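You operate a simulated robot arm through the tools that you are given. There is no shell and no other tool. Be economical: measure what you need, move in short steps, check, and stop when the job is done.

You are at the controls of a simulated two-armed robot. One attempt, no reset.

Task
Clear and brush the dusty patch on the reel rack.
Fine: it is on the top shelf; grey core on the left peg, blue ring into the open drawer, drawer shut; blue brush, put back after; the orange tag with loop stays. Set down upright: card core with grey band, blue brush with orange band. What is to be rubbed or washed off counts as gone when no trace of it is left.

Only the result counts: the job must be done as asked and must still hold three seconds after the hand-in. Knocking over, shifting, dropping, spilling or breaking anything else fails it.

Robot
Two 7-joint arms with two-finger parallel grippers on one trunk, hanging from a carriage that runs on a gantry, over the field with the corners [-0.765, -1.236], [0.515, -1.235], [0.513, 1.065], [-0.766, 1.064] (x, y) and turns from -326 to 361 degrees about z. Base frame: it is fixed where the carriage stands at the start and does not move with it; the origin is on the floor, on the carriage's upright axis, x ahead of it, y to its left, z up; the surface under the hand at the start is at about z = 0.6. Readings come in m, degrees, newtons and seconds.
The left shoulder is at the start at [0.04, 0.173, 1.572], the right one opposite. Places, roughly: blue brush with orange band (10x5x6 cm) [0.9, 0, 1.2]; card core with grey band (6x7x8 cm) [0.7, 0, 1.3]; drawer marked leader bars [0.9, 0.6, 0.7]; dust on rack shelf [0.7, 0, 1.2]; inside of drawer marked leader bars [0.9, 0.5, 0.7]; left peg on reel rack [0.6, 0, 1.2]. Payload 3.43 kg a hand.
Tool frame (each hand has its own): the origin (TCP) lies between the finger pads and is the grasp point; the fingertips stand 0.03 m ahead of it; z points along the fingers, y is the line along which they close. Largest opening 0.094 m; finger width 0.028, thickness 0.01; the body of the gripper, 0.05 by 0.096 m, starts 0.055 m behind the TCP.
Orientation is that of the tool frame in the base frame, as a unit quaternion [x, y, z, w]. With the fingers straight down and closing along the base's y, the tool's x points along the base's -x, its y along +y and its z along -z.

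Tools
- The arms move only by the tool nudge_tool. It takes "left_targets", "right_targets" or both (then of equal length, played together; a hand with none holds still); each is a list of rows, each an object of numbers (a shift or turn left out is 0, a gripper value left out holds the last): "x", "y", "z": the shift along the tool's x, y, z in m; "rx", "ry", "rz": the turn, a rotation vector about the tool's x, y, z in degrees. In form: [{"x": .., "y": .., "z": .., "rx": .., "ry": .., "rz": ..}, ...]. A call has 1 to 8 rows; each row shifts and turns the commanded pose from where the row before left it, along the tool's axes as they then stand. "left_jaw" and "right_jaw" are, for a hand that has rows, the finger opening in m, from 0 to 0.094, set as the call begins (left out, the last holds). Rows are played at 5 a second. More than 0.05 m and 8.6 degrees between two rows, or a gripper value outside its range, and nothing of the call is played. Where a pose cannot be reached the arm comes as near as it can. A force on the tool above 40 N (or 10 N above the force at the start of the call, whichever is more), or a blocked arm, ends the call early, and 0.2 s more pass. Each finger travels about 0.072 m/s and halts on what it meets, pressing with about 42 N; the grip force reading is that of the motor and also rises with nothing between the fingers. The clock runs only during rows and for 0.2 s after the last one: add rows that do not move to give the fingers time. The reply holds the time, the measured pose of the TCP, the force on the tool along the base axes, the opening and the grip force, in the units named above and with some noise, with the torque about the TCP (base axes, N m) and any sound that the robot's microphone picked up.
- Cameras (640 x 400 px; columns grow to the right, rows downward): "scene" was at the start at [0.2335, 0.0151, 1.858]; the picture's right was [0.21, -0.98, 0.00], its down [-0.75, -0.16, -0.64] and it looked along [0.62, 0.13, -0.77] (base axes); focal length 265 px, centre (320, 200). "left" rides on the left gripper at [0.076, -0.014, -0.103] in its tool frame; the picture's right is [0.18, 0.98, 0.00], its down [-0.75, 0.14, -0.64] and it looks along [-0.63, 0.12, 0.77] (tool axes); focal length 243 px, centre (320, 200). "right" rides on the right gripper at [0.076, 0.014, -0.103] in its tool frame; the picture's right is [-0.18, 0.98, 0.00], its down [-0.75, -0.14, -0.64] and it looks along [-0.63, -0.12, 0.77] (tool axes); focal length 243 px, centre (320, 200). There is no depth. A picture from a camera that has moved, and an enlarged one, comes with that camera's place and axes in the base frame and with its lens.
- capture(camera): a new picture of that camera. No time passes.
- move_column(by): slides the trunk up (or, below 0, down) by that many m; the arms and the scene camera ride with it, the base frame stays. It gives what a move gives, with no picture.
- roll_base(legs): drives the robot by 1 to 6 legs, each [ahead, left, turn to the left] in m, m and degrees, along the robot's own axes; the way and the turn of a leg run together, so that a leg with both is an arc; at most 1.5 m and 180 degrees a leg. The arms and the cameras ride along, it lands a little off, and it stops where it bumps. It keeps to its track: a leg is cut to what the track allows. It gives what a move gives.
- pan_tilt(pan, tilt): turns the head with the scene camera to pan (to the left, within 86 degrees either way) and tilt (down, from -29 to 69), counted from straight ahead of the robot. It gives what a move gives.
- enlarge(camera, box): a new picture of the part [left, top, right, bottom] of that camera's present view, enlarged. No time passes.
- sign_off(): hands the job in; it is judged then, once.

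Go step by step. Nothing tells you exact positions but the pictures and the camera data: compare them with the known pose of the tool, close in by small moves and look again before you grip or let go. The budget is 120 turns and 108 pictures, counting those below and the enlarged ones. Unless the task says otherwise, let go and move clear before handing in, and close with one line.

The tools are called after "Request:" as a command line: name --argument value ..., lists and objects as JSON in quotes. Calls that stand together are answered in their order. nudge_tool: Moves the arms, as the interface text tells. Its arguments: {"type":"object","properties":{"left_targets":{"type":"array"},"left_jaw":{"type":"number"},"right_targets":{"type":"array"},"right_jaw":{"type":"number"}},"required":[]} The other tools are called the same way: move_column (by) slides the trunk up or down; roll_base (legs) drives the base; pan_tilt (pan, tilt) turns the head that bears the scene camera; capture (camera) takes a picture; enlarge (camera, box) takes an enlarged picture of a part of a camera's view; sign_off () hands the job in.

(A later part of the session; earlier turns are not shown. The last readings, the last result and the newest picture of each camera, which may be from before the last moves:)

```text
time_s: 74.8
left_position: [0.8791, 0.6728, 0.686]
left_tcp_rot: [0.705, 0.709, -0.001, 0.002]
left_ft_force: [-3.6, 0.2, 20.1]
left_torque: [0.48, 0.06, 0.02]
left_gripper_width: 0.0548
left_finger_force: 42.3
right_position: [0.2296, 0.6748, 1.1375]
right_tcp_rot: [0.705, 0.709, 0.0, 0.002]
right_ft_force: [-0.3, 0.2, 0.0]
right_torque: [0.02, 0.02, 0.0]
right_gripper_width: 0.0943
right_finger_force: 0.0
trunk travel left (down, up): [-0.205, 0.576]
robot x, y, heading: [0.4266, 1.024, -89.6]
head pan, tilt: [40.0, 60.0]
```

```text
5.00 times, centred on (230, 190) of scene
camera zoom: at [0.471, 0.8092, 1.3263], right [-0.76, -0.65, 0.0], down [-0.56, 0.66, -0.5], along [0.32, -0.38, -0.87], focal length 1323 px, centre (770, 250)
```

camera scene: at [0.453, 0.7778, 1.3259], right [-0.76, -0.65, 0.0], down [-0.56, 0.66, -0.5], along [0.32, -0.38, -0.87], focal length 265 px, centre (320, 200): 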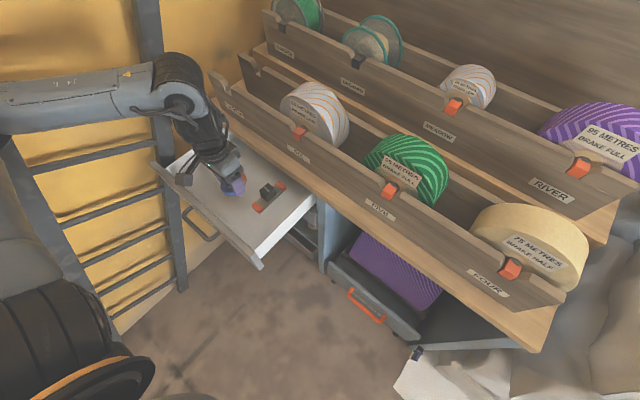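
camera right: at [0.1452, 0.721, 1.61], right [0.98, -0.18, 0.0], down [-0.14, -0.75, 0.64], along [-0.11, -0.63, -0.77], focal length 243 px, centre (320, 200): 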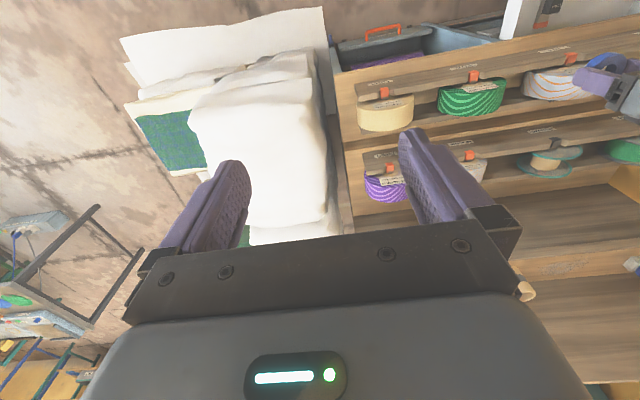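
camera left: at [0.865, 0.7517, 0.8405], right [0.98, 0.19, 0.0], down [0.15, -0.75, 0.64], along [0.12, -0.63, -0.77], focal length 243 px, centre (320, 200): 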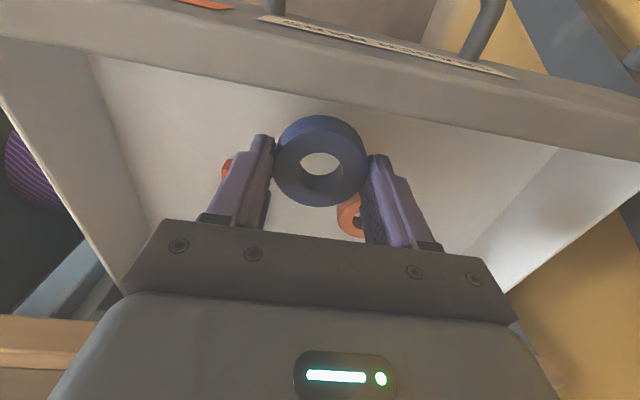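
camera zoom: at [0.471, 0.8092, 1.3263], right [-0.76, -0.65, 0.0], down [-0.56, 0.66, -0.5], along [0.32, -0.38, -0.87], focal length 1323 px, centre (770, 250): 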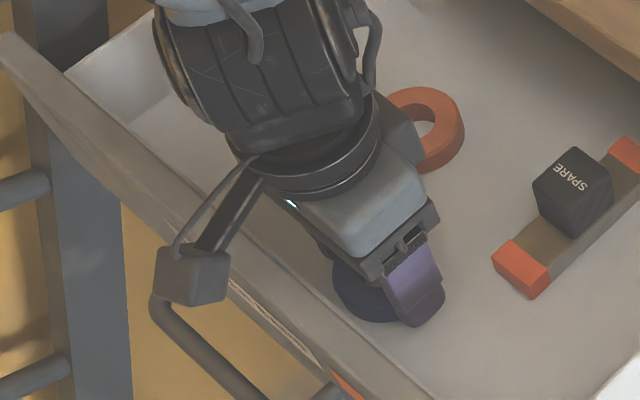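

Contact with the drawer floor. Ease 1.5 mm up, open to 0.075, and rise.

Request:
nudge_tool --left_targets '[{"z": -0.0015}, {}]'

Request:
nudge_tool --left_targets '[{}, {}, {}]' --left_jaw 0.072

Request:
nudge_tool --left_targets '[{"z": -0.01}, {"z": -0.03}, {"z": -0.04}, {"z": -0.04}, {}]'

Request:
enlarge --camera "scene" --box '[130, 110, 330, 280]'

Request:
capture --camera "left"

```text
time_s: 75.4
left_position: [0.8804, 0.6736, 0.6852]
left_tcp_rot: [0.705, 0.709, 0.0, 0.0]
left_ft_force: [-2.5, -0.6, 7.6]
left_torque: [-0.14, 0.04, -0.07]
left_gripper_width: 0.0548
left_finger_force: 41.9
right_position: [0.23, 0.6764, 1.1381]
right_tcp_rot: [0.706, 0.709, -0.001, 0.001]
right_ft_force: [0.7, -0.1, -1.1]
right_torque: [-0.01, -0.03, 0.0]
right_gripper_width: 0.0941
right_finger_force: 0.0
trunk travel left (down, up): [-0.205, 0.576]
robot x, y, heading: [0.4291, 1.0221, -89.8]
head pan, tilt: [40.0, 60.0]
```

```text
time_s: 76.2
left_position: [0.8793, 0.6742, 0.684]
left_tcp_rot: [0.704, 0.71, 0.0, 0.0]
left_ft_force: [0.1, -0.3, 0.0]
left_torque: [0.01, -0.02, -0.01]
left_gripper_width: 0.072
left_finger_force: 0.1
right_position: [0.2288, 0.6763, 1.1372]
right_tcp_rot: [0.706, 0.709, 0.0, 0.001]
right_ft_force: [0.0, -0.3, -0.1]
right_torque: [0.01, 0.03, 0.0]
right_gripper_width: 0.0938
right_finger_force: 0.0
trunk travel left (down, up): [-0.205, 0.576]
robot x, y, heading: [0.4282, 1.0201, -89.8]
head pan, tilt: [40.0, 60.0]
```

```text
time_s: 77.1
left_position: [0.859, 0.7348, 0.705]
left_tcp_rot: [0.705, 0.7, 0.056, -0.095]
left_ft_force: [5.6, 0.8, 16.4]
left_torque: [-0.11, -0.86, 0.04]
left_gripper_width: 0.0752
left_finger_force: 3.0
left hand out of reach, approached as far as the arm can: row 4
right_position: [0.231, 0.6767, 1.1377]
right_tcp_rot: [0.705, 0.71, 0.0, 0.001]
right_ft_force: [0.3, 0.8, -0.2]
right_torque: [0.02, -0.03, 0.03]
right_gripper_width: 0.0938
right_finger_force: 0.0
trunk travel left (down, up): [-0.205, 0.576]
robot x, y, heading: [0.4298, 1.0235, -89.7]
head pan, tilt: [40.0, 60.0]
stopped in row 4 (left hand): the force on the tool passed its limit at 54 N (the readings are from after the stop); the commanded pose is now the measured one
```

```text
2.35 times, centred on (230, 195) of scene
camera zoom: at [0.4716, 0.8098, 1.3261], right [-0.76, -0.65, 0.0], down [-0.56, 0.66, -0.5], along [0.32, -0.38, -0.87], focal length 623 px, centre (532, 212)
```

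zoom: 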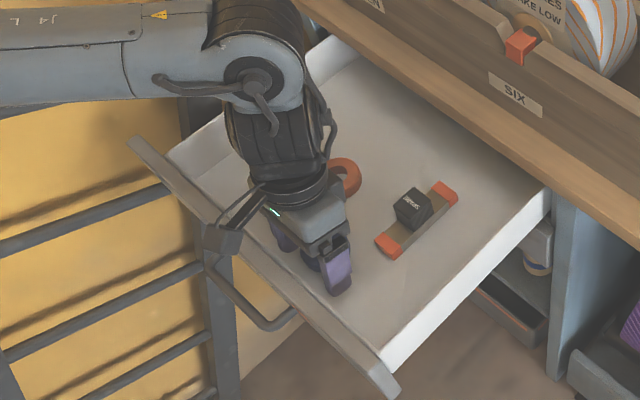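

```text
44 pictures are left
camera left: at [0.8504, 0.7877, 0.8213], right [0.98, 0.18, -0.01], down [0.17, -0.87, 0.46], along [0.07, -0.45, -0.89], focal length 243 px, centre (320, 200)
```

left: 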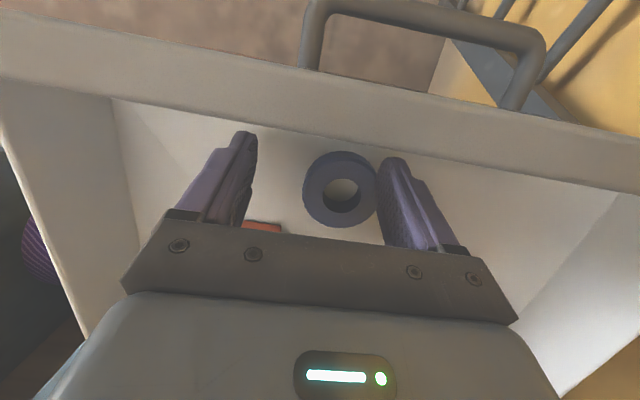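

The arm hit a reach limit while rising and tilted, nudging the drawer outward a little; the ring lies free and flat. I'll raise with the trunk instead, straight up.

Request:
move_column --by 0.06

Request:
capture --camera "left"

```text
time_s: 78.1
left_position: [0.8559, 0.737, 0.7633]
left_tcp_rot: [0.706, 0.7, 0.056, -0.096]
left_ft_force: [0.6, 0.4, 0.0]
left_torque: [0.03, -0.02, 0.0]
left_gripper_width: 0.072
left_finger_force: 0.1
right_position: [0.2297, 0.6762, 1.1981]
right_tcp_rot: [0.705, 0.709, 0.0, 0.002]
right_ft_force: [-0.2, -0.8, -0.2]
right_torque: [0.02, 0.03, 0.03]
right_gripper_width: 0.0941
right_finger_force: 0.1
trunk travel left (down, up): [-0.265, 0.516]
robot x, y, heading: [0.4293, 1.0214, -89.8]
head pan, tilt: [40.0, 60.0]
```

```text
43 pictures are left
camera left: at [0.8484, 0.7882, 0.8799], right [0.98, 0.18, -0.02], down [0.17, -0.87, 0.46], along [0.07, -0.45, -0.89], focal length 243 px, centre (320, 200)
```

left: 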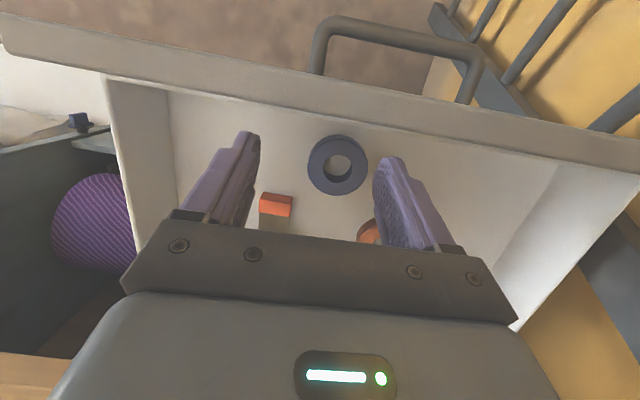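

Ring is in the drawer and the hand is free. To shut the drawer I'll raise, turn the base to about -45° so the left arm can reach outside the drawer front, and level the tool.

Request:
move_column --by 0.16

Request:
roll_base --legs '[[0, 0, 45]]'

Request:
nudge_tool --left_targets '[{"y": -0.04, "rx": -1.5, "ry": -6.1}, {"y": -0.04, "rx": -1.5, "ry": -6.1}, {"y": -0.04}, {"y": -0.04}, {"x": -0.035, "y": -0.03}, {"x": -0.035, "y": -0.02}, {"x": -0.035}, {}]' --left_jaw 0.0

Request:
pan_tilt --pan 15 --tilt 60

Request:
capture --camera "scene"

```text
time_s: 79.9
left_position: [0.8549, 0.7363, 0.923]
left_tcp_rot: [0.706, 0.699, 0.056, -0.097]
left_ft_force: [-0.2, 0.3, 1.0]
left_torque: [0.0, 0.01, 0.01]
left_gripper_width: 0.072
left_finger_force: 0.0
right_position: [0.2303, 0.6753, 1.3585]
right_tcp_rot: [0.705, 0.709, 0.0, 0.001]
right_ft_force: [0.0, -0.2, 0.4]
right_torque: [0.01, 0.01, -0.01]
right_gripper_width: 0.0939
right_finger_force: 0.1
trunk travel left (down, up): [-0.425, 0.356]
robot x, y, heading: [0.4261, 1.0227, -89.5]
head pan, tilt: [40.0, 60.0]
```

```text
time_s: 82.4
left_position: [0.9312, 1.1299, 0.9233]
left_tcp_rot: [0.378, 0.919, 0.014, -0.111]
left_ft_force: [0.0, 0.1, 0.5]
left_torque: [-0.01, -0.01, 0.01]
left_gripper_width: 0.072
left_finger_force: 0.1
right_position: [0.537, 0.6381, 1.3578]
right_tcp_rot: [0.374, 0.928, 0.001, 0.001]
right_ft_force: [0.7, -0.3, -0.4]
right_torque: [-0.02, 0.03, 0.02]
right_gripper_width: 0.0941
right_finger_force: 0.0
trunk travel left (down, up): [-0.425, 0.356]
robot x, y, heading: [0.4259, 1.0198, -43.7]
head pan, tilt: [40.0, 60.0]
```

```text
time_s: 84.2
left_position: [0.8565, 0.9066, 0.9268]
left_tcp_rot: [0.381, 0.925, -0.003, -0.002]
left_ft_force: [-0.2, -0.3, -0.6]
left_torque: [0.01, 0.0, 0.02]
left_gripper_width: 0.0
left_finger_force: 33.0
right_position: [0.5363, 0.6391, 1.3573]
right_tcp_rot: [0.373, 0.928, 0.001, 0.0]
right_ft_force: [-0.3, -0.3, 0.9]
right_torque: [0.02, 0.01, 0.01]
right_gripper_width: 0.0941
right_finger_force: 0.1
trunk travel left (down, up): [-0.425, 0.356]
robot x, y, heading: [0.4306, 1.0249, -44.0]
head pan, tilt: [40.0, 60.0]
```

```text
time_s: 85.1
left_position: [0.8574, 0.9055, 0.9275]
left_tcp_rot: [0.38, 0.925, -0.002, -0.003]
left_ft_force: [0.4, 0.0, -0.1]
left_torque: [-0.02, -0.02, 0.04]
left_gripper_width: 0.0
left_finger_force: 34.0
right_position: [0.5378, 0.6387, 1.3575]
right_tcp_rot: [0.374, 0.927, 0.0, 0.001]
right_ft_force: [-0.1, 0.8, 0.6]
right_torque: [-0.04, 0.0, 0.0]
right_gripper_width: 0.094
right_finger_force: 0.0
trunk travel left (down, up): [-0.425, 0.356]
robot x, y, heading: [0.4263, 1.0218, -44.0]
head pan, tilt: [15.0, 60.0]
```

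```text
42 pictures are left
camera scene: at [0.6002, 0.8774, 1.5458], right [-0.48, -0.88, 0.0], down [-0.76, 0.42, -0.5], along [0.44, -0.24, -0.87], focal length 265 px, centre (320, 200)
```

scene: 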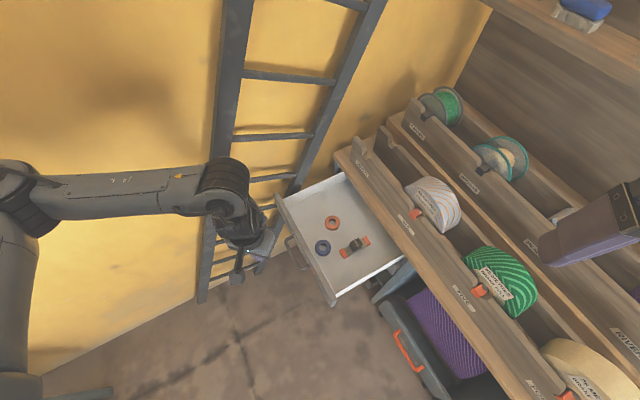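

Now raise and tuck the right hand, and get a closer look at drawer and handle.

Request:
nudge_tool --right_targets '[{"x": 0.03, "z": -0.03}, {"x": 0.03, "z": -0.03}, {"x": 0.03, "z": -0.03}, {"x": 0.02, "z": -0.03}, {}]'

Request:
enlarge --camera "scene" --box '[220, 150, 400, 310]'

Request:
capture --camera "left"

```text
time_s: 86.3
left_position: [0.8575, 0.9059, 0.9266]
left_tcp_rot: [0.38, 0.925, -0.002, -0.003]
left_ft_force: [0.0, 0.4, -0.6]
left_torque: [0.02, -0.01, -0.01]
left_gripper_width: 0.0001
left_finger_force: 33.0
right_position: [0.5226, 0.7487, 1.3769]
right_tcp_rot: [0.374, 0.927, 0.001, 0.001]
right_ft_force: [-0.1, 0.0, 0.4]
right_torque: [0.04, -0.02, -0.01]
right_gripper_width: 0.0937
right_finger_force: 0.1
right hand out of reach, approached as far as the arm can: row 1, 2, 3, 4
trunk travel left (down, up): [-0.425, 0.356]
robot x, y, heading: [0.4262, 1.0216, -43.9]
head pan, tilt: [15.0, 60.0]
```

```text
2.50 times, centred on (310, 230) of scene
camera zoom: at [0.6001, 0.8773, 1.5458], right [-0.48, -0.88, 0.0], down [-0.76, 0.42, -0.5], along [0.44, -0.24, -0.87], focal length 662 px, centre (345, 125)
```

zoom: 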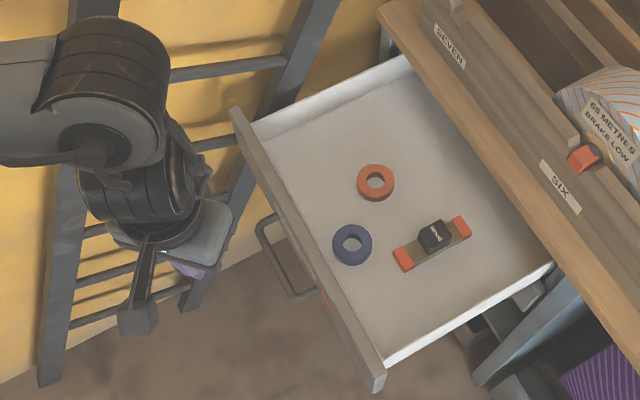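

```text
40 pictures are left
camera left: at [0.7935, 0.9498, 1.0296], right [0.56, 0.83, -0.01], down [0.64, -0.43, 0.64], along [0.53, -0.36, -0.77], focal length 243 px, centre (320, 200)
```

left: 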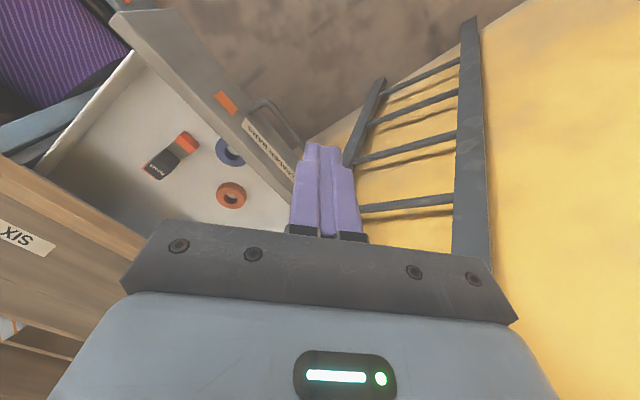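

The blue ring lies flat and free in the drawer. I'll tilt the closed fingers 35° forward so the wrist stays clear of the shelf lip, and place the tips just outside the drawer front beside the handle.

Request:
nudge_tool --left_targets '[{"rx": 5.04, "ry": -4.87}, {"rx": 5.04, "ry": -4.87}, {"rx": 5.04, "ry": -4.87}, {"rx": 5.04, "ry": -4.87}, {"rx": 5.04, "ry": -4.87}, {}]'

Request:
nudge_tool --left_targets '[{"x": 0.019, "y": 0.0023, "z": 0.0316}, {"x": 0.019, "y": 0.0023, "z": 0.0316}, {"x": 0.019, "y": 0.0023, "z": 0.0316}, {"x": 0.019, "y": 0.0023, "z": 0.0316}, {}]'

Request:
enlarge --camera "scene" --box '[220, 150, 400, 310]'

```text
time_s: 87.7
left_position: [0.8578, 0.904, 0.9275]
left_tcp_rot: [0.362, 0.882, -0.282, 0.109]
left_ft_force: [-0.2, -0.1, -0.7]
left_torque: [0.0, 0.01, 0.01]
left_gripper_width: 0.0
left_finger_force: 33.1
right_position: [0.5224, 0.7486, 1.3779]
right_tcp_rot: [0.375, 0.927, 0.001, 0.001]
right_ft_force: [-0.2, 0.2, 0.0]
right_torque: [0.01, -0.03, -0.04]
right_gripper_width: 0.0941
right_finger_force: 0.1
trunk travel left (down, up): [-0.425, 0.356]
robot x, y, heading: [0.4253, 1.0215, -44.0]
head pan, tilt: [15.0, 60.0]
```

```text
time_s: 88.9
left_position: [0.8097, 0.882, 0.7871]
left_tcp_rot: [0.362, 0.882, -0.282, 0.11]
left_ft_force: [-0.1, -0.3, 0.1]
left_torque: [0.01, -0.01, -0.02]
left_gripper_width: 0.0001
left_finger_force: 33.4
right_position: [0.5222, 0.7488, 1.3774]
right_tcp_rot: [0.374, 0.927, 0.001, 0.001]
right_ft_force: [0.3, 0.0, -0.2]
right_torque: [0.01, 0.0, 0.0]
right_gripper_width: 0.094
right_finger_force: 0.1
trunk travel left (down, up): [-0.425, 0.356]
robot x, y, heading: [0.4228, 1.0209, -44.0]
head pan, tilt: [15.0, 60.0]
```

```text
2.50 times, centred on (310, 230) of scene
camera zoom: at [0.6004, 0.8774, 1.5459], right [-0.48, -0.88, 0.0], down [-0.76, 0.42, -0.5], along [0.44, -0.24, -0.87], focal length 662 px, centre (345, 125)
```

zoom: 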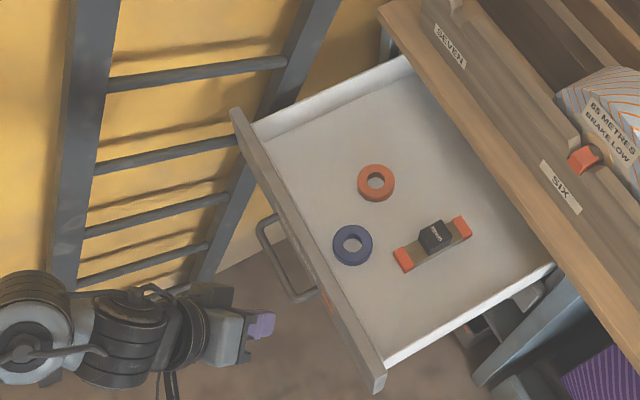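

Clear; go down to pushing height.

Request:
nudge_tool --left_targets '[{"x": 0.0195, "y": 0.0022, "z": 0.0364}, {"x": 0.0195, "y": 0.0022, "z": 0.0364}, {}]'

Request:
enlarge --camera "scene" --box '[220, 150, 400, 310]'

Request:
capture --camera "left"

```text
time_s: 89.7
left_position: [0.7853, 0.8661, 0.7115]
left_tcp_rot: [0.361, 0.882, -0.282, 0.109]
left_ft_force: [-0.1, 0.1, -0.6]
left_torque: [-0.01, 0.02, -0.02]
left_gripper_width: 0.0004
left_finger_force: 32.7
right_position: [0.5224, 0.7492, 1.3786]
right_tcp_rot: [0.374, 0.928, 0.001, 0.001]
right_ft_force: [0.6, -0.1, 0.0]
right_torque: [0.03, -0.03, -0.02]
right_gripper_width: 0.0937
right_finger_force: 0.0
trunk travel left (down, up): [-0.425, 0.356]
robot x, y, heading: [0.4249, 1.0224, -43.9]
head pan, tilt: [15.0, 60.0]
```

```text
2.50 times, centred on (310, 230) of scene
camera zoom: at [0.6004, 0.8775, 1.5459], right [-0.48, -0.88, 0.0], down [-0.76, 0.42, -0.5], along [0.44, -0.24, -0.87], focal length 662 px, centre (345, 125)
```

zoom: 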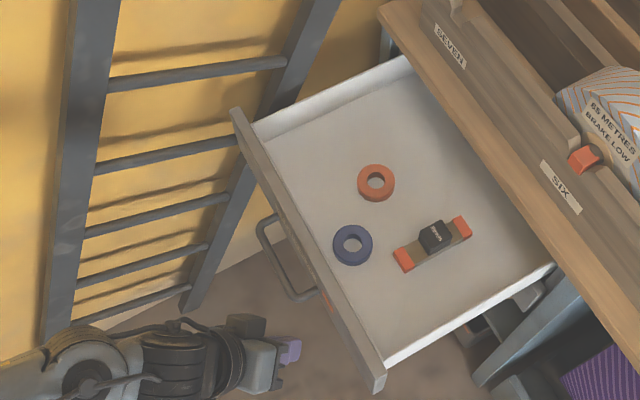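

```text
37 pictures are left
camera left: at [0.7212, 0.9606, 0.7705], right [0.56, 0.68, -0.48], down [0.64, 0.02, 0.76], along [0.52, -0.74, -0.43], focal length 243 px, centre (320, 200)
```

left: 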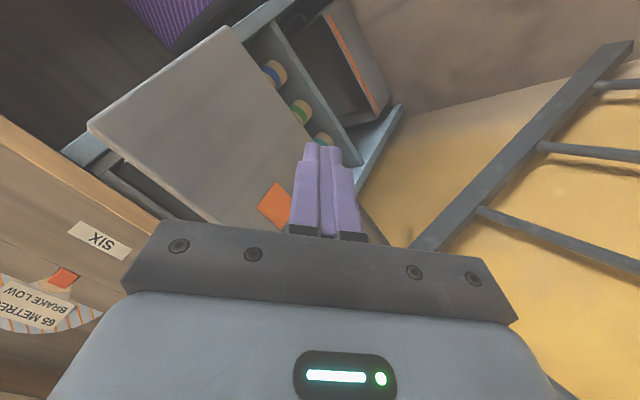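

The tips face the drawer front, left of the handle. Raise 1 cm and push toward -y with the arm.

Request:
nudge_tool --left_targets '[{"x": -0.004, "y": -0.0041, "z": -0.0082}, {"x": -0.0114, "y": -0.0118, "z": 0.0115}, {"x": -0.0114, "y": -0.0118, "z": 0.0115}, {"x": -0.0114, "y": -0.0118, "z": 0.0115}, {"x": -0.0114, "y": -0.0118, "z": 0.0115}, {}]'

Request:
enlarge --camera "scene" --box '[220, 150, 400, 310]'

```text
time_s: 91.1
left_position: [0.7833, 0.7843, 0.725]
left_tcp_rot: [0.362, 0.882, -0.281, 0.109]
left_ft_force: [1.3, 0.5, -0.4]
left_torque: [-0.01, 0.01, 0.0]
left_gripper_width: 0.0004
left_finger_force: 33.1
right_position: [0.5216, 0.7487, 1.3776]
right_tcp_rot: [0.374, 0.927, 0.003, 0.001]
right_ft_force: [0.6, -1.1, -1.1]
right_torque: [0.01, 0.05, 0.0]
right_gripper_width: 0.0942
right_finger_force: 0.1
trunk travel left (down, up): [-0.425, 0.356]
robot x, y, heading: [0.4269, 1.0242, -43.8]
head pan, tilt: [15.0, 60.0]
```

```text
2.50 times, centred on (310, 230) of scene
camera zoom: at [0.6002, 0.8776, 1.5458], right [-0.48, -0.88, 0.0], down [-0.76, 0.42, -0.5], along [0.44, -0.24, -0.87], focal length 662 px, centre (345, 125)
```

zoom: 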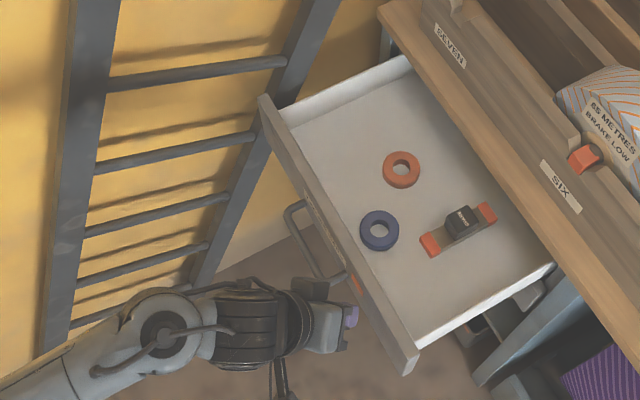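

The drawer slides smoothly. Keep pushing.

Request:
nudge_tool --left_targets '[{"x": -0.0114, "y": -0.0118, "z": 0.0115}, {"x": -0.0114, "y": -0.0118, "z": 0.0115}, {"x": -0.0114, "y": -0.0118, "z": 0.0115}, {"x": -0.0114, "y": -0.0118, "z": 0.0115}, {"x": -0.0114, "y": -0.0118, "z": 0.0115}, {}]'

Request:
capture --camera "scene"

```text
time_s: 92.5
left_position: [0.7793, 0.6852, 0.7244]
left_tcp_rot: [0.362, 0.882, -0.282, 0.108]
left_ft_force: [-0.8, 0.5, -0.8]
left_torque: [0.0, 0.01, -0.02]
left_gripper_width: 0.0
left_finger_force: 33.0
right_position: [0.5222, 0.7488, 1.3773]
right_tcp_rot: [0.373, 0.928, 0.001, 0.002]
right_ft_force: [0.8, 0.4, 0.1]
right_torque: [0.02, -0.02, -0.02]
right_gripper_width: 0.094
right_finger_force: 0.0
trunk travel left (down, up): [-0.425, 0.356]
robot x, y, heading: [0.4295, 1.0213, -43.9]
head pan, tilt: [15.0, 60.0]
```

```text
35 pictures are left
camera scene: at [0.6002, 0.8777, 1.5458], right [-0.48, -0.88, 0.0], down [-0.76, 0.42, -0.5], along [0.44, -0.24, -0.87], focal length 265 px, centre (320, 200)
```

scene: 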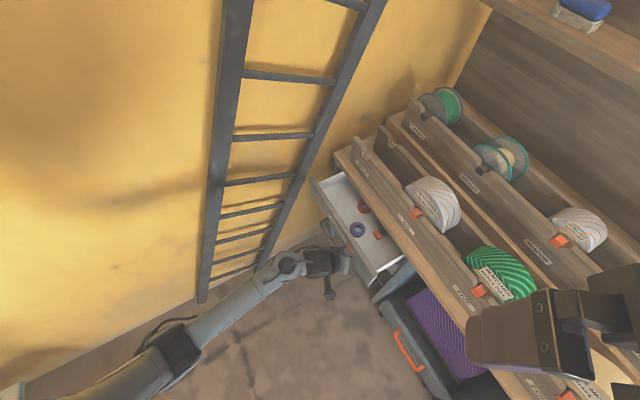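

Request:
nudge_tool --left_targets '[{"x": -0.0114, "y": -0.0118, "z": 0.0115}, {"x": -0.0114, "y": -0.0118, "z": 0.0115}, {"x": -0.0114, "y": -0.0118, "z": 0.0115}, {"x": -0.0114, "y": -0.0118, "z": 0.0115}, {}]'

Request:
enlarge --camera "scene" --box '[260, 150, 440, 310]'

```text
time_s: 93.7
left_position: [0.7801, 0.6064, 0.7247]
left_tcp_rot: [0.362, 0.882, -0.282, 0.109]
left_ft_force: [-0.8, 0.3, 0.9]
left_torque: [0.0, -0.01, -0.01]
left_gripper_width: 0.0002
left_finger_force: 32.7
right_position: [0.522, 0.7492, 1.3782]
right_tcp_rot: [0.373, 0.928, 0.002, 0.001]
right_ft_force: [0.5, 0.2, -0.3]
right_torque: [-0.01, -0.01, 0.0]
right_gripper_width: 0.0941
right_finger_force: 0.0
trunk travel left (down, up): [-0.425, 0.356]
robot x, y, heading: [0.4292, 1.0229, -44.2]
head pan, tilt: [15.0, 60.0]
```

```text
2.50 times, centred on (350, 230) of scene
camera zoom: at [0.6002, 0.8776, 1.5458], right [-0.48, -0.88, 0.0], down [-0.76, 0.42, -0.5], along [0.44, -0.24, -0.87], focal length 662 px, centre (245, 125)
```

zoom: 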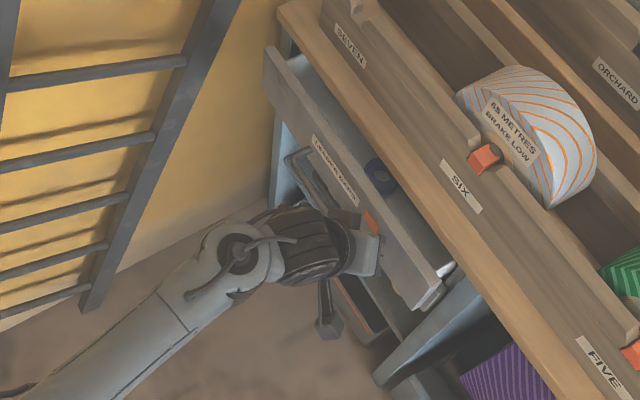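

Request:
nudge_tool --left_targets '[{"x": -0.0057, "y": -0.0059, "z": 0.0057}, {"x": -0.0057, "y": -0.0059, "z": 0.0057}, {"x": -0.0057, "y": -0.0059, "z": 0.0057}, {"x": -0.0057, "y": -0.0059, "z": 0.0057}, {"x": -0.0057, "y": -0.0059, "z": 0.0057}, {"x": -0.0057, "y": -0.0059, "z": 0.0057}, {"x": -0.0057, "y": -0.0059, "z": 0.0057}, {}]'

Request:
enlarge --camera "scene" --box '[260, 150, 440, 310]'

```text
time_s: 95.2
left_position: [0.7783, 0.5506, 0.7239]
left_tcp_rot: [0.363, 0.882, -0.28, 0.108]
left_ft_force: [-5.9, 31.0, 23.2]
left_torque: [-0.22, 0.03, -0.1]
left_gripper_width: 0.0
left_finger_force: 32.1
right_position: [0.523, 0.7533, 1.3766]
right_tcp_rot: [0.373, 0.928, 0.003, 0.0]
right_ft_force: [0.0, -0.7, -0.5]
right_torque: [-0.01, 0.03, 0.02]
right_gripper_width: 0.0941
right_finger_force: 0.0
trunk travel left (down, up): [-0.425, 0.356]
robot x, y, heading: [0.4254, 1.0227, -44.0]
head pan, tilt: [15.0, 60.0]
stopped in row 7 (left hand): the force on the tool passed its limit at 57 N (the readings are from after the stop); the commanded pose is now the measured one
```

```text
2.50 times, centred on (350, 230) of scene
camera zoom: at [0.6001, 0.8817, 1.5456], right [-0.48, -0.88, 0.0], down [-0.76, 0.42, -0.5], along [0.44, -0.24, -0.87], focal length 662 px, centre (245, 125)
```

zoom: 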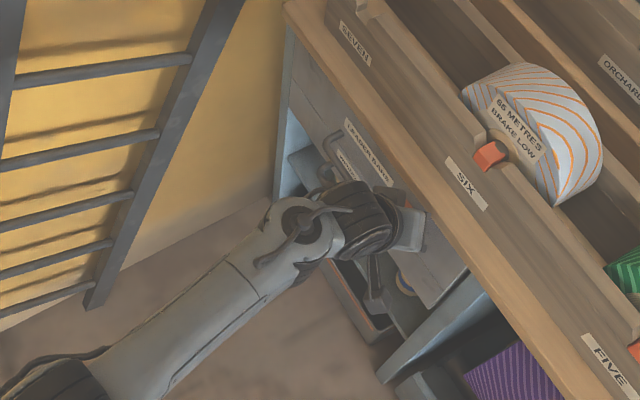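

A hard stop is reached; the drawer looks shut. Withdraw and verify.

Request:
nudge_tool --left_targets '[{"x": 0.0114, "y": 0.0118, "z": -0.0115}, {"x": 0.0228, "y": 0.0236, "z": -0.023}, {"x": 0.0228, "y": 0.0236, "z": -0.023}, {"x": 0.0228, "y": 0.0236, "z": -0.023}, {"x": 0.0228, "y": 0.0236, "z": -0.023}, {"x": 0.0114, "y": 0.0118, "z": -0.0115}, {}]'

Request:
enlarge --camera "scene" --box '[260, 140, 440, 300]'

Request:
capture --camera "left"

```text
time_s: 96.8
left_position: [0.7815, 0.7423, 0.7263]
left_tcp_rot: [0.362, 0.882, -0.282, 0.109]
left_ft_force: [-0.9, -0.6, 0.2]
left_torque: [0.0, -0.03, 0.01]
left_gripper_width: 0.0
left_finger_force: 32.9
right_position: [0.5222, 0.7498, 1.3775]
right_tcp_rot: [0.373, 0.928, 0.001, 0.002]
right_ft_force: [0.3, -0.5, -0.3]
right_torque: [0.02, 0.02, -0.02]
right_gripper_width: 0.0939
right_finger_force: 0.0
trunk travel left (down, up): [-0.425, 0.356]
robot x, y, heading: [0.4257, 1.0207, -43.8]
head pan, tilt: [15.0, 60.0]
```

```text
2.50 times, centred on (350, 220) of scene
camera zoom: at [0.6002, 0.8779, 1.5459], right [-0.48, -0.88, 0.0], down [-0.76, 0.42, -0.5], along [0.44, -0.24, -0.87], focal length 662 px, centre (245, 150)
```

zoom: 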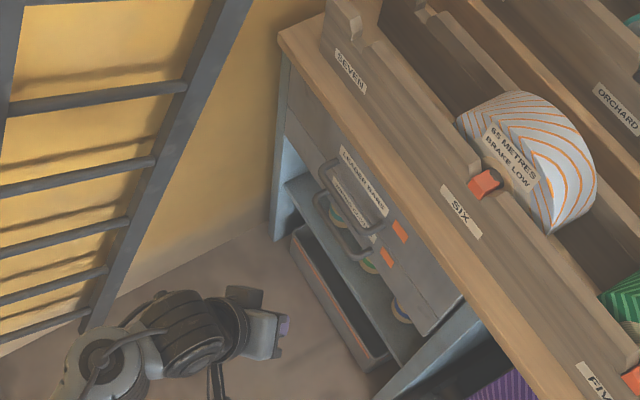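

```text
31 pictures are left
camera left: at [0.7177, 0.8368, 0.7853], right [0.56, 0.67, -0.49], down [0.64, 0.02, 0.76], along [0.52, -0.74, -0.42], focal length 243 px, centre (320, 200)
```

left: 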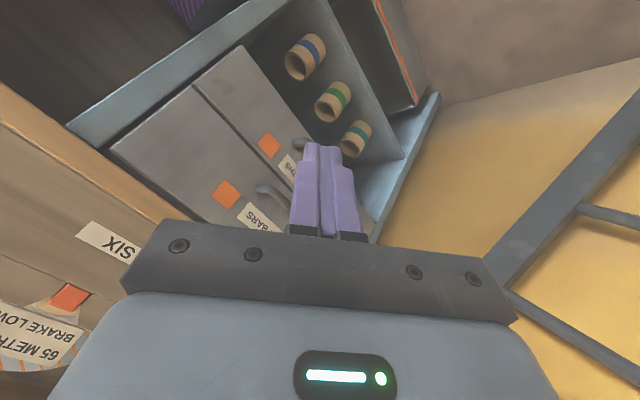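

The drawer is flush with its neighbour. Now raise, level the tool and return to the top shelf.

Request:
move_column --by 0.35

Request:
nudge_tool --left_targets '[{"rx": -5.04, "ry": 4.87}, {"rx": -5.04, "ry": 4.87}, {"rx": -5.04, "ry": 4.87}, {"rx": -5.04, "ry": 4.87}, {"rx": -5.04, "ry": 4.87}, {}]' --left_jaw 0.08

Request:
nudge_tool --left_targets '[{"z": -0.045}, {"z": -0.045}, {"z": -0.045}, {"z": -0.045}, {"z": -0.045}, {"z": -0.045}, {"z": -0.045}, {}]'

Request:
roll_base --legs '[[0, 0, -46.5]]'

```text
time_s: 100.2
left_position: [0.7801, 0.7427, 1.0759]
left_tcp_rot: [0.363, 0.881, -0.283, 0.109]
left_ft_force: [0.5, -0.1, 0.4]
left_torque: [0.0, 0.01, 0.03]
left_gripper_width: 0.0001
left_finger_force: 33.3
right_position: [0.5216, 0.7492, 1.7283]
right_tcp_rot: [0.373, 0.928, 0.0, 0.002]
right_ft_force: [1.1, 0.3, 1.1]
right_torque: [-0.01, 0.0, 0.02]
right_gripper_width: 0.0939
right_finger_force: 0.1
trunk travel left (down, up): [-0.775, 0.006]
robot x, y, heading: [0.4307, 1.0233, -43.7]
head pan, tilt: [15.0, 60.0]
```

```text
time_s: 101.6
left_position: [0.7811, 0.742, 1.077]
left_tcp_rot: [0.381, 0.924, -0.003, -0.003]
left_ft_force: [1.4, 0.9, -0.4]
left_torque: [-0.05, 0.02, -0.02]
left_gripper_width: 0.0798
left_finger_force: 0.1
right_position: [0.5215, 0.7488, 1.7282]
right_tcp_rot: [0.374, 0.927, 0.001, 0.003]
right_ft_force: [0.0, -1.7, 0.4]
right_torque: [-0.03, 0.02, 0.0]
right_gripper_width: 0.094
right_finger_force: 0.1
trunk travel left (down, up): [-0.775, 0.006]
robot x, y, heading: [0.4243, 1.0219, -43.7]
head pan, tilt: [15.0, 60.0]
```

```text
time_s: 103.4
left_position: [0.7846, 0.7055, 1.2529]
left_tcp_rot: [0.383, 0.924, -0.003, -0.002]
left_ft_force: [0.2, 0.4, -0.3]
left_torque: [0.02, 0.0, -0.01]
left_gripper_width: 0.0801
left_finger_force: 0.0
left hand out of reach, approached as far as the arm can: row 4, 5, 6, 7
right_position: [0.521, 0.7492, 1.7286]
right_tcp_rot: [0.373, 0.928, 0.0, 0.001]
right_ft_force: [0.5, 0.9, -0.5]
right_torque: [0.01, 0.03, 0.03]
right_gripper_width: 0.0939
right_finger_force: 0.0
trunk travel left (down, up): [-0.775, 0.006]
robot x, y, heading: [0.427, 1.0222, -43.8]
head pan, tilt: [15.0, 60.0]
```

```text
time_s: 106.0
left_position: [0.432, 0.5454, 1.2533]
left_tcp_rot: [0.724, 0.69, -0.003, -0.003]
left_ft_force: [-0.5, -0.5, 0.4]
left_torque: [-0.05, -0.05, -0.02]
left_gripper_width: 0.0799
left_finger_force: 0.0
right_position: [0.2887, 0.7703, 1.7275]
right_tcp_rot: [0.719, 0.695, 0.0, 0.002]
right_ft_force: [0.4, 0.4, -0.1]
right_torque: [0.02, 0.04, 0.02]
right_gripper_width: 0.0939
right_finger_force: 0.0
trunk travel left (down, up): [-0.775, 0.006]
robot x, y, heading: [0.426, 1.0203, -91.8]
head pan, tilt: [15.0, 60.0]
```

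Request:
nudge_tool --left_targets '[{"y": 0.04}, {"y": 0.04}, {"y": 0.04, "z": -0.02}, {"y": 0.04, "z": -0.02}, {"y": 0.04, "z": -0.03}, {"y": 0.04, "z": -0.03}, {"z": -0.04}, {}]'

Request:
roll_base --legs '[[-0.01, 0.085, 0]]'

Request:
capture --camera "scene"

```text
time_s: 106.6
left_position: [0.5008, 0.5465, 1.2387]
left_tcp_rot: [0.716, 0.698, -0.005, -0.003]
left_ft_force: [-21.4, 1.9, -10.1]
left_torque: [-1.06, -2.65, 1.82]
left_gripper_width: 0.08
left_finger_force: 0.1
left hand out of reach, approached as far as the arm can: row 1, 2, 3
right_position: [0.2886, 0.7688, 1.7278]
right_tcp_rot: [0.718, 0.696, 0.0, 0.002]
right_ft_force: [-0.4, -0.5, 0.3]
right_torque: [-0.02, -0.02, 0.02]
right_gripper_width: 0.0941
right_finger_force: 0.0
trunk travel left (down, up): [-0.775, 0.006]
robot x, y, heading: [0.4299, 1.0193, -91.9]
head pan, tilt: [15.0, 60.0]
stopped in row 3 (left hand): the force on the tool passed its limit at 123 N (the readings are from after the stop); the commanded pose is now the measured one
```

```text
time_s: 107.7
left_position: [0.5856, 0.5553, 1.2398]
left_tcp_rot: [0.716, 0.698, -0.005, -0.002]
left_ft_force: [-33.5, 3.2, -21.7]
left_torque: [-2.38, -4.19, 2.93]
left_gripper_width: 0.08
left_finger_force: 0.1
right_position: [0.3703, 0.7772, 1.7277]
right_tcp_rot: [0.718, 0.696, 0.0, 0.002]
right_ft_force: [-0.8, -0.8, -0.3]
right_torque: [-0.02, -0.01, 0.02]
right_gripper_width: 0.0941
right_finger_force: 0.1
trunk travel left (down, up): [-0.775, 0.006]
robot x, y, heading: [0.5099, 1.0288, -91.7]
head pan, tilt: [15.0, 60.0]
```

```text
30 pictures are left
camera scene: at [0.519, 0.8035, 1.8958], right [-0.97, -0.23, 0.0], down [-0.2, 0.84, -0.5], along [0.11, -0.49, -0.87], focal length 265 px, centre (320, 200)
```

scene: 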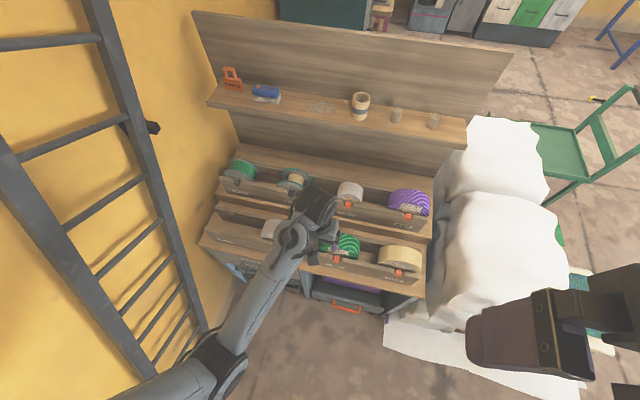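

A contact force remains that rode along with the base, which suggests self-contact of the arm. Let me look closely.

Request:
enlarge --camera "scene" --box '[200, 150, 440, 400]'

Request:
capture --camera "left"

```text
1.60 times, centred on (320, 275) of scene
camera zoom: at [0.519, 0.8035, 1.8958], right [-0.97, -0.23, 0.0], down [-0.2, 0.84, -0.5], along [0.11, -0.49, -0.87], focal length 423 px, centre (320, 80)
```

zoom: 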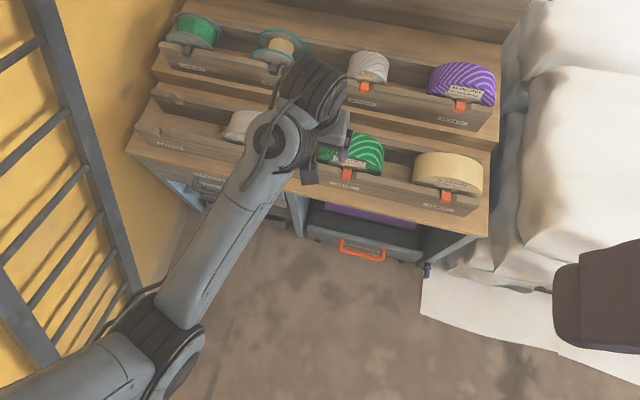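

```text
28 pictures are left
camera left: at [0.5737, 0.6309, 1.3407], right [0.99, 0.16, -0.01], down [0.13, -0.76, 0.64], along [0.09, -0.64, -0.77], focal length 243 px, centre (320, 200)
```

left: 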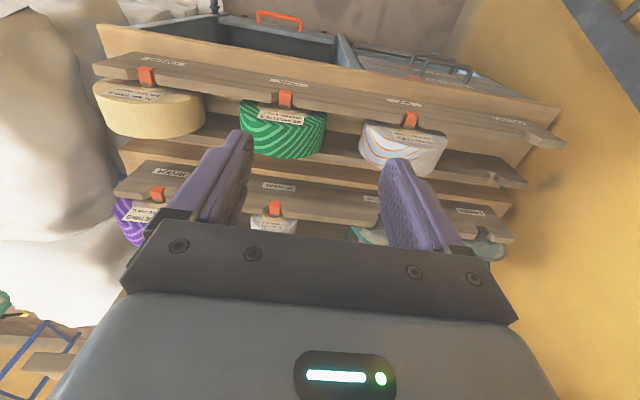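

The hand touches nothing outside; the wrist seems folded against its own forearm. I'll try extending forward in small steps and watch the force.

Request:
nudge_tool --left_targets '[{"x": -0.02}, {"x": -0.02}, {}]'

```text
time_s: 108.3
left_position: [0.5851, 0.5247, 1.2402]
left_tcp_rot: [0.713, 0.701, -0.006, -0.003]
left_ft_force: [-10.6, -1.9, -10.0]
left_torque: [-0.6, -1.28, 0.89]
left_gripper_width: 0.0801
left_finger_force: 0.1
right_position: [0.3717, 0.7771, 1.728]
right_tcp_rot: [0.718, 0.696, 0.0, 0.003]
right_ft_force: [-0.2, 0.3, -0.3]
right_torque: [-0.02, -0.01, 0.0]
right_gripper_width: 0.0939
right_finger_force: 0.0
trunk travel left (down, up): [-0.775, 0.006]
robot x, y, heading: [0.5119, 1.0308, -92.0]
head pan, tilt: [15.0, 60.0]
stopped in row 2 (left hand): the force on the tool passed its limit at 52 N (the readings are from after the stop); the commanded pose is now the measured one
```

Request:
nudge_tool --left_targets '[{"y": -0.02}, {"y": -0.02, "x": -0.02}, {"x": -0.02}, {}]'

```text
time_s: 109.3
left_position: [0.5442, 0.4853, 1.2412]
left_tcp_rot: [0.714, 0.7, -0.004, -0.003]
left_ft_force: [-0.5, -0.8, 0.1]
left_torque: [0.01, -0.01, -0.01]
left_gripper_width: 0.08
left_finger_force: 0.1
right_position: [0.3714, 0.7762, 1.728]
right_tcp_rot: [0.718, 0.696, 0.0, 0.003]
right_ft_force: [-0.5, -0.5, 0.8]
right_torque: [0.02, -0.02, -0.01]
right_gripper_width: 0.0942
right_finger_force: 0.0
trunk travel left (down, up): [-0.775, 0.006]
robot x, y, heading: [0.5122, 1.0263, -91.7]
head pan, tilt: [15.0, 60.0]
```

Free again. Now raise and extend so the elbow unfolds, then slide left.

Request:
nudge_tool --left_targets '[{"z": -0.03}, {"z": -0.03}, {"z": -0.03}, {"z": -0.03}, {"z": -0.03}, {}]'

Request:
nudge_tool --left_targets '[{"y": 0.03}, {"y": 0.03}, {"y": 0.03}, {"y": 0.03}, {"y": 0.03}, {}]'

Request:
capture --camera "scene"

```text
time_s: 110.0
left_position: [0.5456, 0.4843, 1.2814]
left_tcp_rot: [0.712, 0.702, -0.008, -0.002]
left_ft_force: [-11.3, 1.9, -6.8]
left_torque: [-0.77, -1.39, 0.99]
left_gripper_width: 0.08
left_finger_force: 0.0
left hand out of reach, approached as far as the arm can: row 2, 3
right_position: [0.3715, 0.7774, 1.7282]
right_tcp_rot: [0.718, 0.696, 0.001, 0.002]
right_ft_force: [0.0, 1.0, 0.0]
right_torque: [0.07, 0.01, -0.03]
right_gripper_width: 0.0939
right_finger_force: 0.1
trunk travel left (down, up): [-0.775, 0.006]
robot x, y, heading: [0.5093, 1.0309, -91.8]
head pan, tilt: [15.0, 60.0]
stopped in row 3 (left hand): the force on the tool passed its limit at 42 N (the readings are from after the stop); the commanded pose is now the measured one
```

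```text
time_s: 110.3
left_position: [0.5599, 0.4841, 1.2804]
left_tcp_rot: [0.706, 0.709, -0.008, -0.001]
left_ft_force: [-26.0, 4.5, -16.1]
left_torque: [-1.93, -3.31, 2.27]
left_gripper_width: 0.0798
left_finger_force: 0.0
left hand out of reach, approached as far as the arm can: row 1
right_position: [0.3705, 0.7759, 1.7286]
right_tcp_rot: [0.718, 0.696, 0.001, 0.003]
right_ft_force: [0.2, -0.8, -0.2]
right_torque: [0.03, 0.01, 0.01]
right_gripper_width: 0.094
right_finger_force: 0.0
trunk travel left (down, up): [-0.775, 0.006]
robot x, y, heading: [0.5091, 1.0331, -91.8]
head pan, tilt: [15.0, 60.0]
stopped in row 1 (left hand): the force on the tool passed its limit at 98 N (the readings are from after the stop); the commanded pose is now the measured one
```

```text
27 pictures are left
camera scene: at [0.5188, 0.8034, 1.8959], right [-0.97, -0.23, 0.0], down [-0.2, 0.84, -0.5], along [0.11, -0.49, -0.87], focal length 265 px, centre (320, 200)
```

scene: 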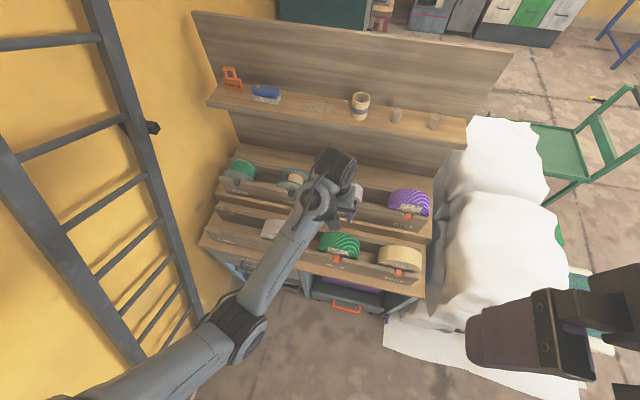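

The elbow settled low after the tilted push, so the wrist folds on itself here. I'll retrace that path in reverse in free space: relieve first, turn back to -45°, lower, tilt, rise tilted, then level.

Request:
nudge_tool --left_targets '[{"y": -0.02, "z": 0.01}, {"y": -0.015, "z": 0.01}, {"x": 0.02, "y": -0.011, "z": 0.007}, {"x": 0.025}, {"x": 0.025}, {}]'

Request:
roll_base --legs '[[0.0, -0.08, 0]]'

Request:
roll_base --legs '[[0, 0, 48]]'

```text
time_s: 111.7
left_position: [0.5147, 0.5528, 1.255]
left_tcp_rot: [0.707, 0.707, -0.007, -0.003]
left_ft_force: [-0.1, -0.1, 0.0]
left_torque: [0.01, 0.0, -0.01]
left_gripper_width: 0.0797
left_finger_force: 0.1
right_position: [0.3711, 0.7772, 1.7291]
right_tcp_rot: [0.718, 0.696, 0.001, 0.003]
right_ft_force: [0.0, 0.3, -0.2]
right_torque: [-0.01, 0.01, -0.02]
right_gripper_width: 0.0939
right_finger_force: 0.0
trunk travel left (down, up): [-0.775, 0.006]
robot x, y, heading: [0.5051, 1.0296, -92.0]
head pan, tilt: [15.0, 60.0]
```

```text
time_s: 112.8
left_position: [0.4369, 0.5557, 1.2544]
left_tcp_rot: [0.707, 0.707, -0.008, -0.002]
left_ft_force: [-0.4, 0.2, -0.4]
left_torque: [-0.03, -0.02, 0.0]
left_gripper_width: 0.0801
left_finger_force: 0.0
right_position: [0.293, 0.7792, 1.7288]
right_tcp_rot: [0.718, 0.696, 0.001, 0.003]
right_ft_force: [-0.5, -0.8, -0.2]
right_torque: [0.02, -0.02, 0.0]
right_gripper_width: 0.0942
right_finger_force: 0.0
trunk travel left (down, up): [-0.775, 0.006]
robot x, y, heading: [0.4313, 1.0272, -91.7]
head pan, tilt: [15.0, 60.0]
```

```text
time_s: 115.3
left_position: [0.7905, 0.7166, 1.2547]
left_tcp_rot: [0.357, 0.934, -0.007, 0.0]
left_ft_force: [1.2, 0.0, 0.5]
left_torque: [0.01, 0.01, 0.0]
left_gripper_width: 0.08
left_finger_force: 0.0
right_position: [0.5283, 0.7601, 1.7279]
right_tcp_rot: [0.372, 0.928, 0.002, 0.003]
right_ft_force: [-0.4, 0.0, -0.4]
right_torque: [-0.01, 0.02, 0.02]
right_gripper_width: 0.0939
right_finger_force: 0.0
trunk travel left (down, up): [-0.775, 0.006]
robot x, y, heading: [0.4358, 1.0322, -43.5]
head pan, tilt: [15.0, 60.0]
```

Request:
nudge_tool --left_targets '[{"x": 0.0048, "y": 0.0024, "z": 0.0356}, {"x": 0.0048, "y": 0.0024, "z": 0.0356}, {"x": 0.0048, "y": 0.0024, "z": 0.0356}, {"x": 0.0048, "y": 0.0024, "z": 0.0356}, {"x": 0.0048, "y": 0.0024, "z": 0.0356}, {}]'

Request:
nudge_tool --left_targets '[{"rx": 5.04, "ry": -4.87}, {"rx": 5.04, "ry": -4.87}, {"rx": 5.04, "ry": -4.87}, {"rx": 5.04, "ry": -4.87}, {"rx": 5.04, "ry": -4.87}, {}]'

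Request:
nudge_tool --left_targets '[{"x": -0.0071, "y": 0.011, "z": -0.0429}, {"x": -0.0071, "y": 0.011, "z": -0.0429}, {"x": -0.0071, "y": 0.011, "z": -0.0429}, {"x": -0.0071, "y": 0.011, "z": -0.0429}, {"x": -0.0071, "y": 0.011, "z": -0.0429}, {"x": -0.0071, "y": 0.011, "z": -0.0429}, {}]'

Request:
nudge_tool --left_targets '[{"rx": -5.04, "ry": 4.87}, {"rx": -5.04, "ry": 4.87}, {"rx": -5.04, "ry": 4.87}, {"rx": -5.04, "ry": 4.87}, {"rx": -5.04, "ry": 4.87}, {}]'

Request:
capture --camera "scene"

```text
time_s: 116.7
left_position: [0.777, 0.7398, 1.0758]
left_tcp_rot: [0.358, 0.934, -0.008, 0.002]
left_ft_force: [-1.0, 0.4, -0.1]
left_torque: [-0.03, -0.01, 0.04]
left_gripper_width: 0.0801
left_finger_force: 0.1
right_position: [0.5281, 0.7591, 1.7284]
right_tcp_rot: [0.371, 0.929, 0.002, 0.003]
right_ft_force: [0.7, 1.3, -0.1]
right_torque: [0.0, 0.02, 0.01]
right_gripper_width: 0.0939
right_finger_force: 0.2
trunk travel left (down, up): [-0.775, 0.006]
robot x, y, heading: [0.4317, 1.0317, -43.4]
head pan, tilt: [15.0, 60.0]
```

```text
time_s: 118.3
left_position: [0.816, 0.7692, 1.0652]
left_tcp_rot: [0.356, 0.89, -0.248, 0.142]
left_ft_force: [0.1, 0.0, 0.1]
left_torque: [-0.01, -0.01, -0.01]
left_gripper_width: 0.0799
left_finger_force: 0.0
right_position: [0.5291, 0.7593, 1.7275]
right_tcp_rot: [0.371, 0.929, 0.002, 0.002]
right_ft_force: [-0.4, -0.8, 0.2]
right_torque: [-0.02, -0.03, 0.01]
right_gripper_width: 0.0942
right_finger_force: 0.0
trunk travel left (down, up): [-0.775, 0.006]
robot x, y, heading: [0.432, 1.0269, -43.6]
head pan, tilt: [15.0, 60.0]
stopped in row 6 (left hand): the arm was blocked; the commanded pose is now the measured one
```

```text
time_s: 119.1
left_position: [0.8796, 0.8951, 1.1473]
left_tcp_rot: [0.383, 0.893, -0.175, 0.157]
left_ft_force: [0.3, 0.5, 0.0]
left_torque: [-0.02, -0.05, 0.02]
left_gripper_width: 0.0799
left_finger_force: 0.0
right_position: [0.5283, 0.759, 1.7279]
right_tcp_rot: [0.371, 0.929, 0.001, 0.003]
right_ft_force: [-0.9, -0.4, -0.3]
right_torque: [-0.03, -0.04, -0.03]
right_gripper_width: 0.0943
right_finger_force: 0.1
trunk travel left (down, up): [-0.775, 0.006]
robot x, y, heading: [0.4329, 1.0317, -43.8]
head pan, tilt: [15.0, 60.0]
stopped in row 3 (left hand): the arm was blocked; the commanded pose is now the measured one
```

```text
time_s: 120.5
left_position: [0.8815, 0.8948, 1.1482]
left_tcp_rot: [0.368, 0.923, 0.107, 0.047]
left_ft_force: [-0.1, 0.0, -0.9]
left_torque: [0.02, 0.0, 0.0]
left_gripper_width: 0.08
left_finger_force: 0.0
right_position: [0.5263, 0.7599, 1.7283]
right_tcp_rot: [0.372, 0.928, 0.002, 0.002]
right_ft_force: [0.2, 0.8, 0.4]
right_torque: [0.02, -0.01, 0.01]
right_gripper_width: 0.0942
right_finger_force: 0.0
trunk travel left (down, up): [-0.775, 0.006]
robot x, y, heading: [0.4327, 1.0306, -43.4]
head pan, tilt: [15.0, 60.0]
```

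```text
26 pictures are left
camera scene: at [0.6054, 0.8885, 1.8959], right [-0.48, -0.88, 0.0], down [-0.76, 0.42, -0.5], along [0.44, -0.24, -0.87], focal length 265 px, centre (320, 200)
```

scene: 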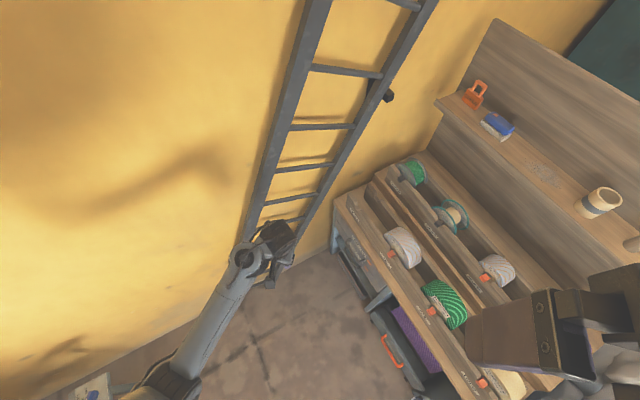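

The left arm is in an awkward low-elbow posture. The brush must be gripped across its 5 cm width, which the right arm can do from a base near (0.5, 0.42) at heading ≈-35°. First I'll lift the left hand out of the way.

Request:
nudge_tool --left_targets '[{"x": 0.01, "y": 0.02, "z": -0.04}, {"x": 0.01, "y": 0.02, "z": -0.04}, {"x": 0.01, "y": 0.02, "z": -0.04}, {"x": 0.01, "y": 0.02, "z": -0.04}, {}]'

```text
time_s: 121.0
left_position: [0.8788, 0.9088, 1.2042]
left_tcp_rot: [0.382, 0.916, 0.111, 0.06]
left_ft_force: [-7.4, -10.5, -10.4]
left_torque: [0.98, -1.83, 1.31]
left_gripper_width: 0.0797
left_finger_force: 0.1
left hand out of reach, approached as far as the arm can: row 2
right_position: [0.5279, 0.7598, 1.7296]
right_tcp_rot: [0.371, 0.929, 0.001, 0.003]
right_ft_force: [-1.0, -0.8, 0.2]
right_torque: [0.03, -0.06, -0.01]
right_gripper_width: 0.0942
right_finger_force: 0.0
trunk travel left (down, up): [-0.775, 0.006]
robot x, y, heading: [0.4343, 1.031, -43.3]
head pan, tilt: [15.0, 60.0]
stopped in row 2 (left hand): the force on the tool passed its limit at 170 N (the readings are from after the stop); the commanded pose is now the measured one
```

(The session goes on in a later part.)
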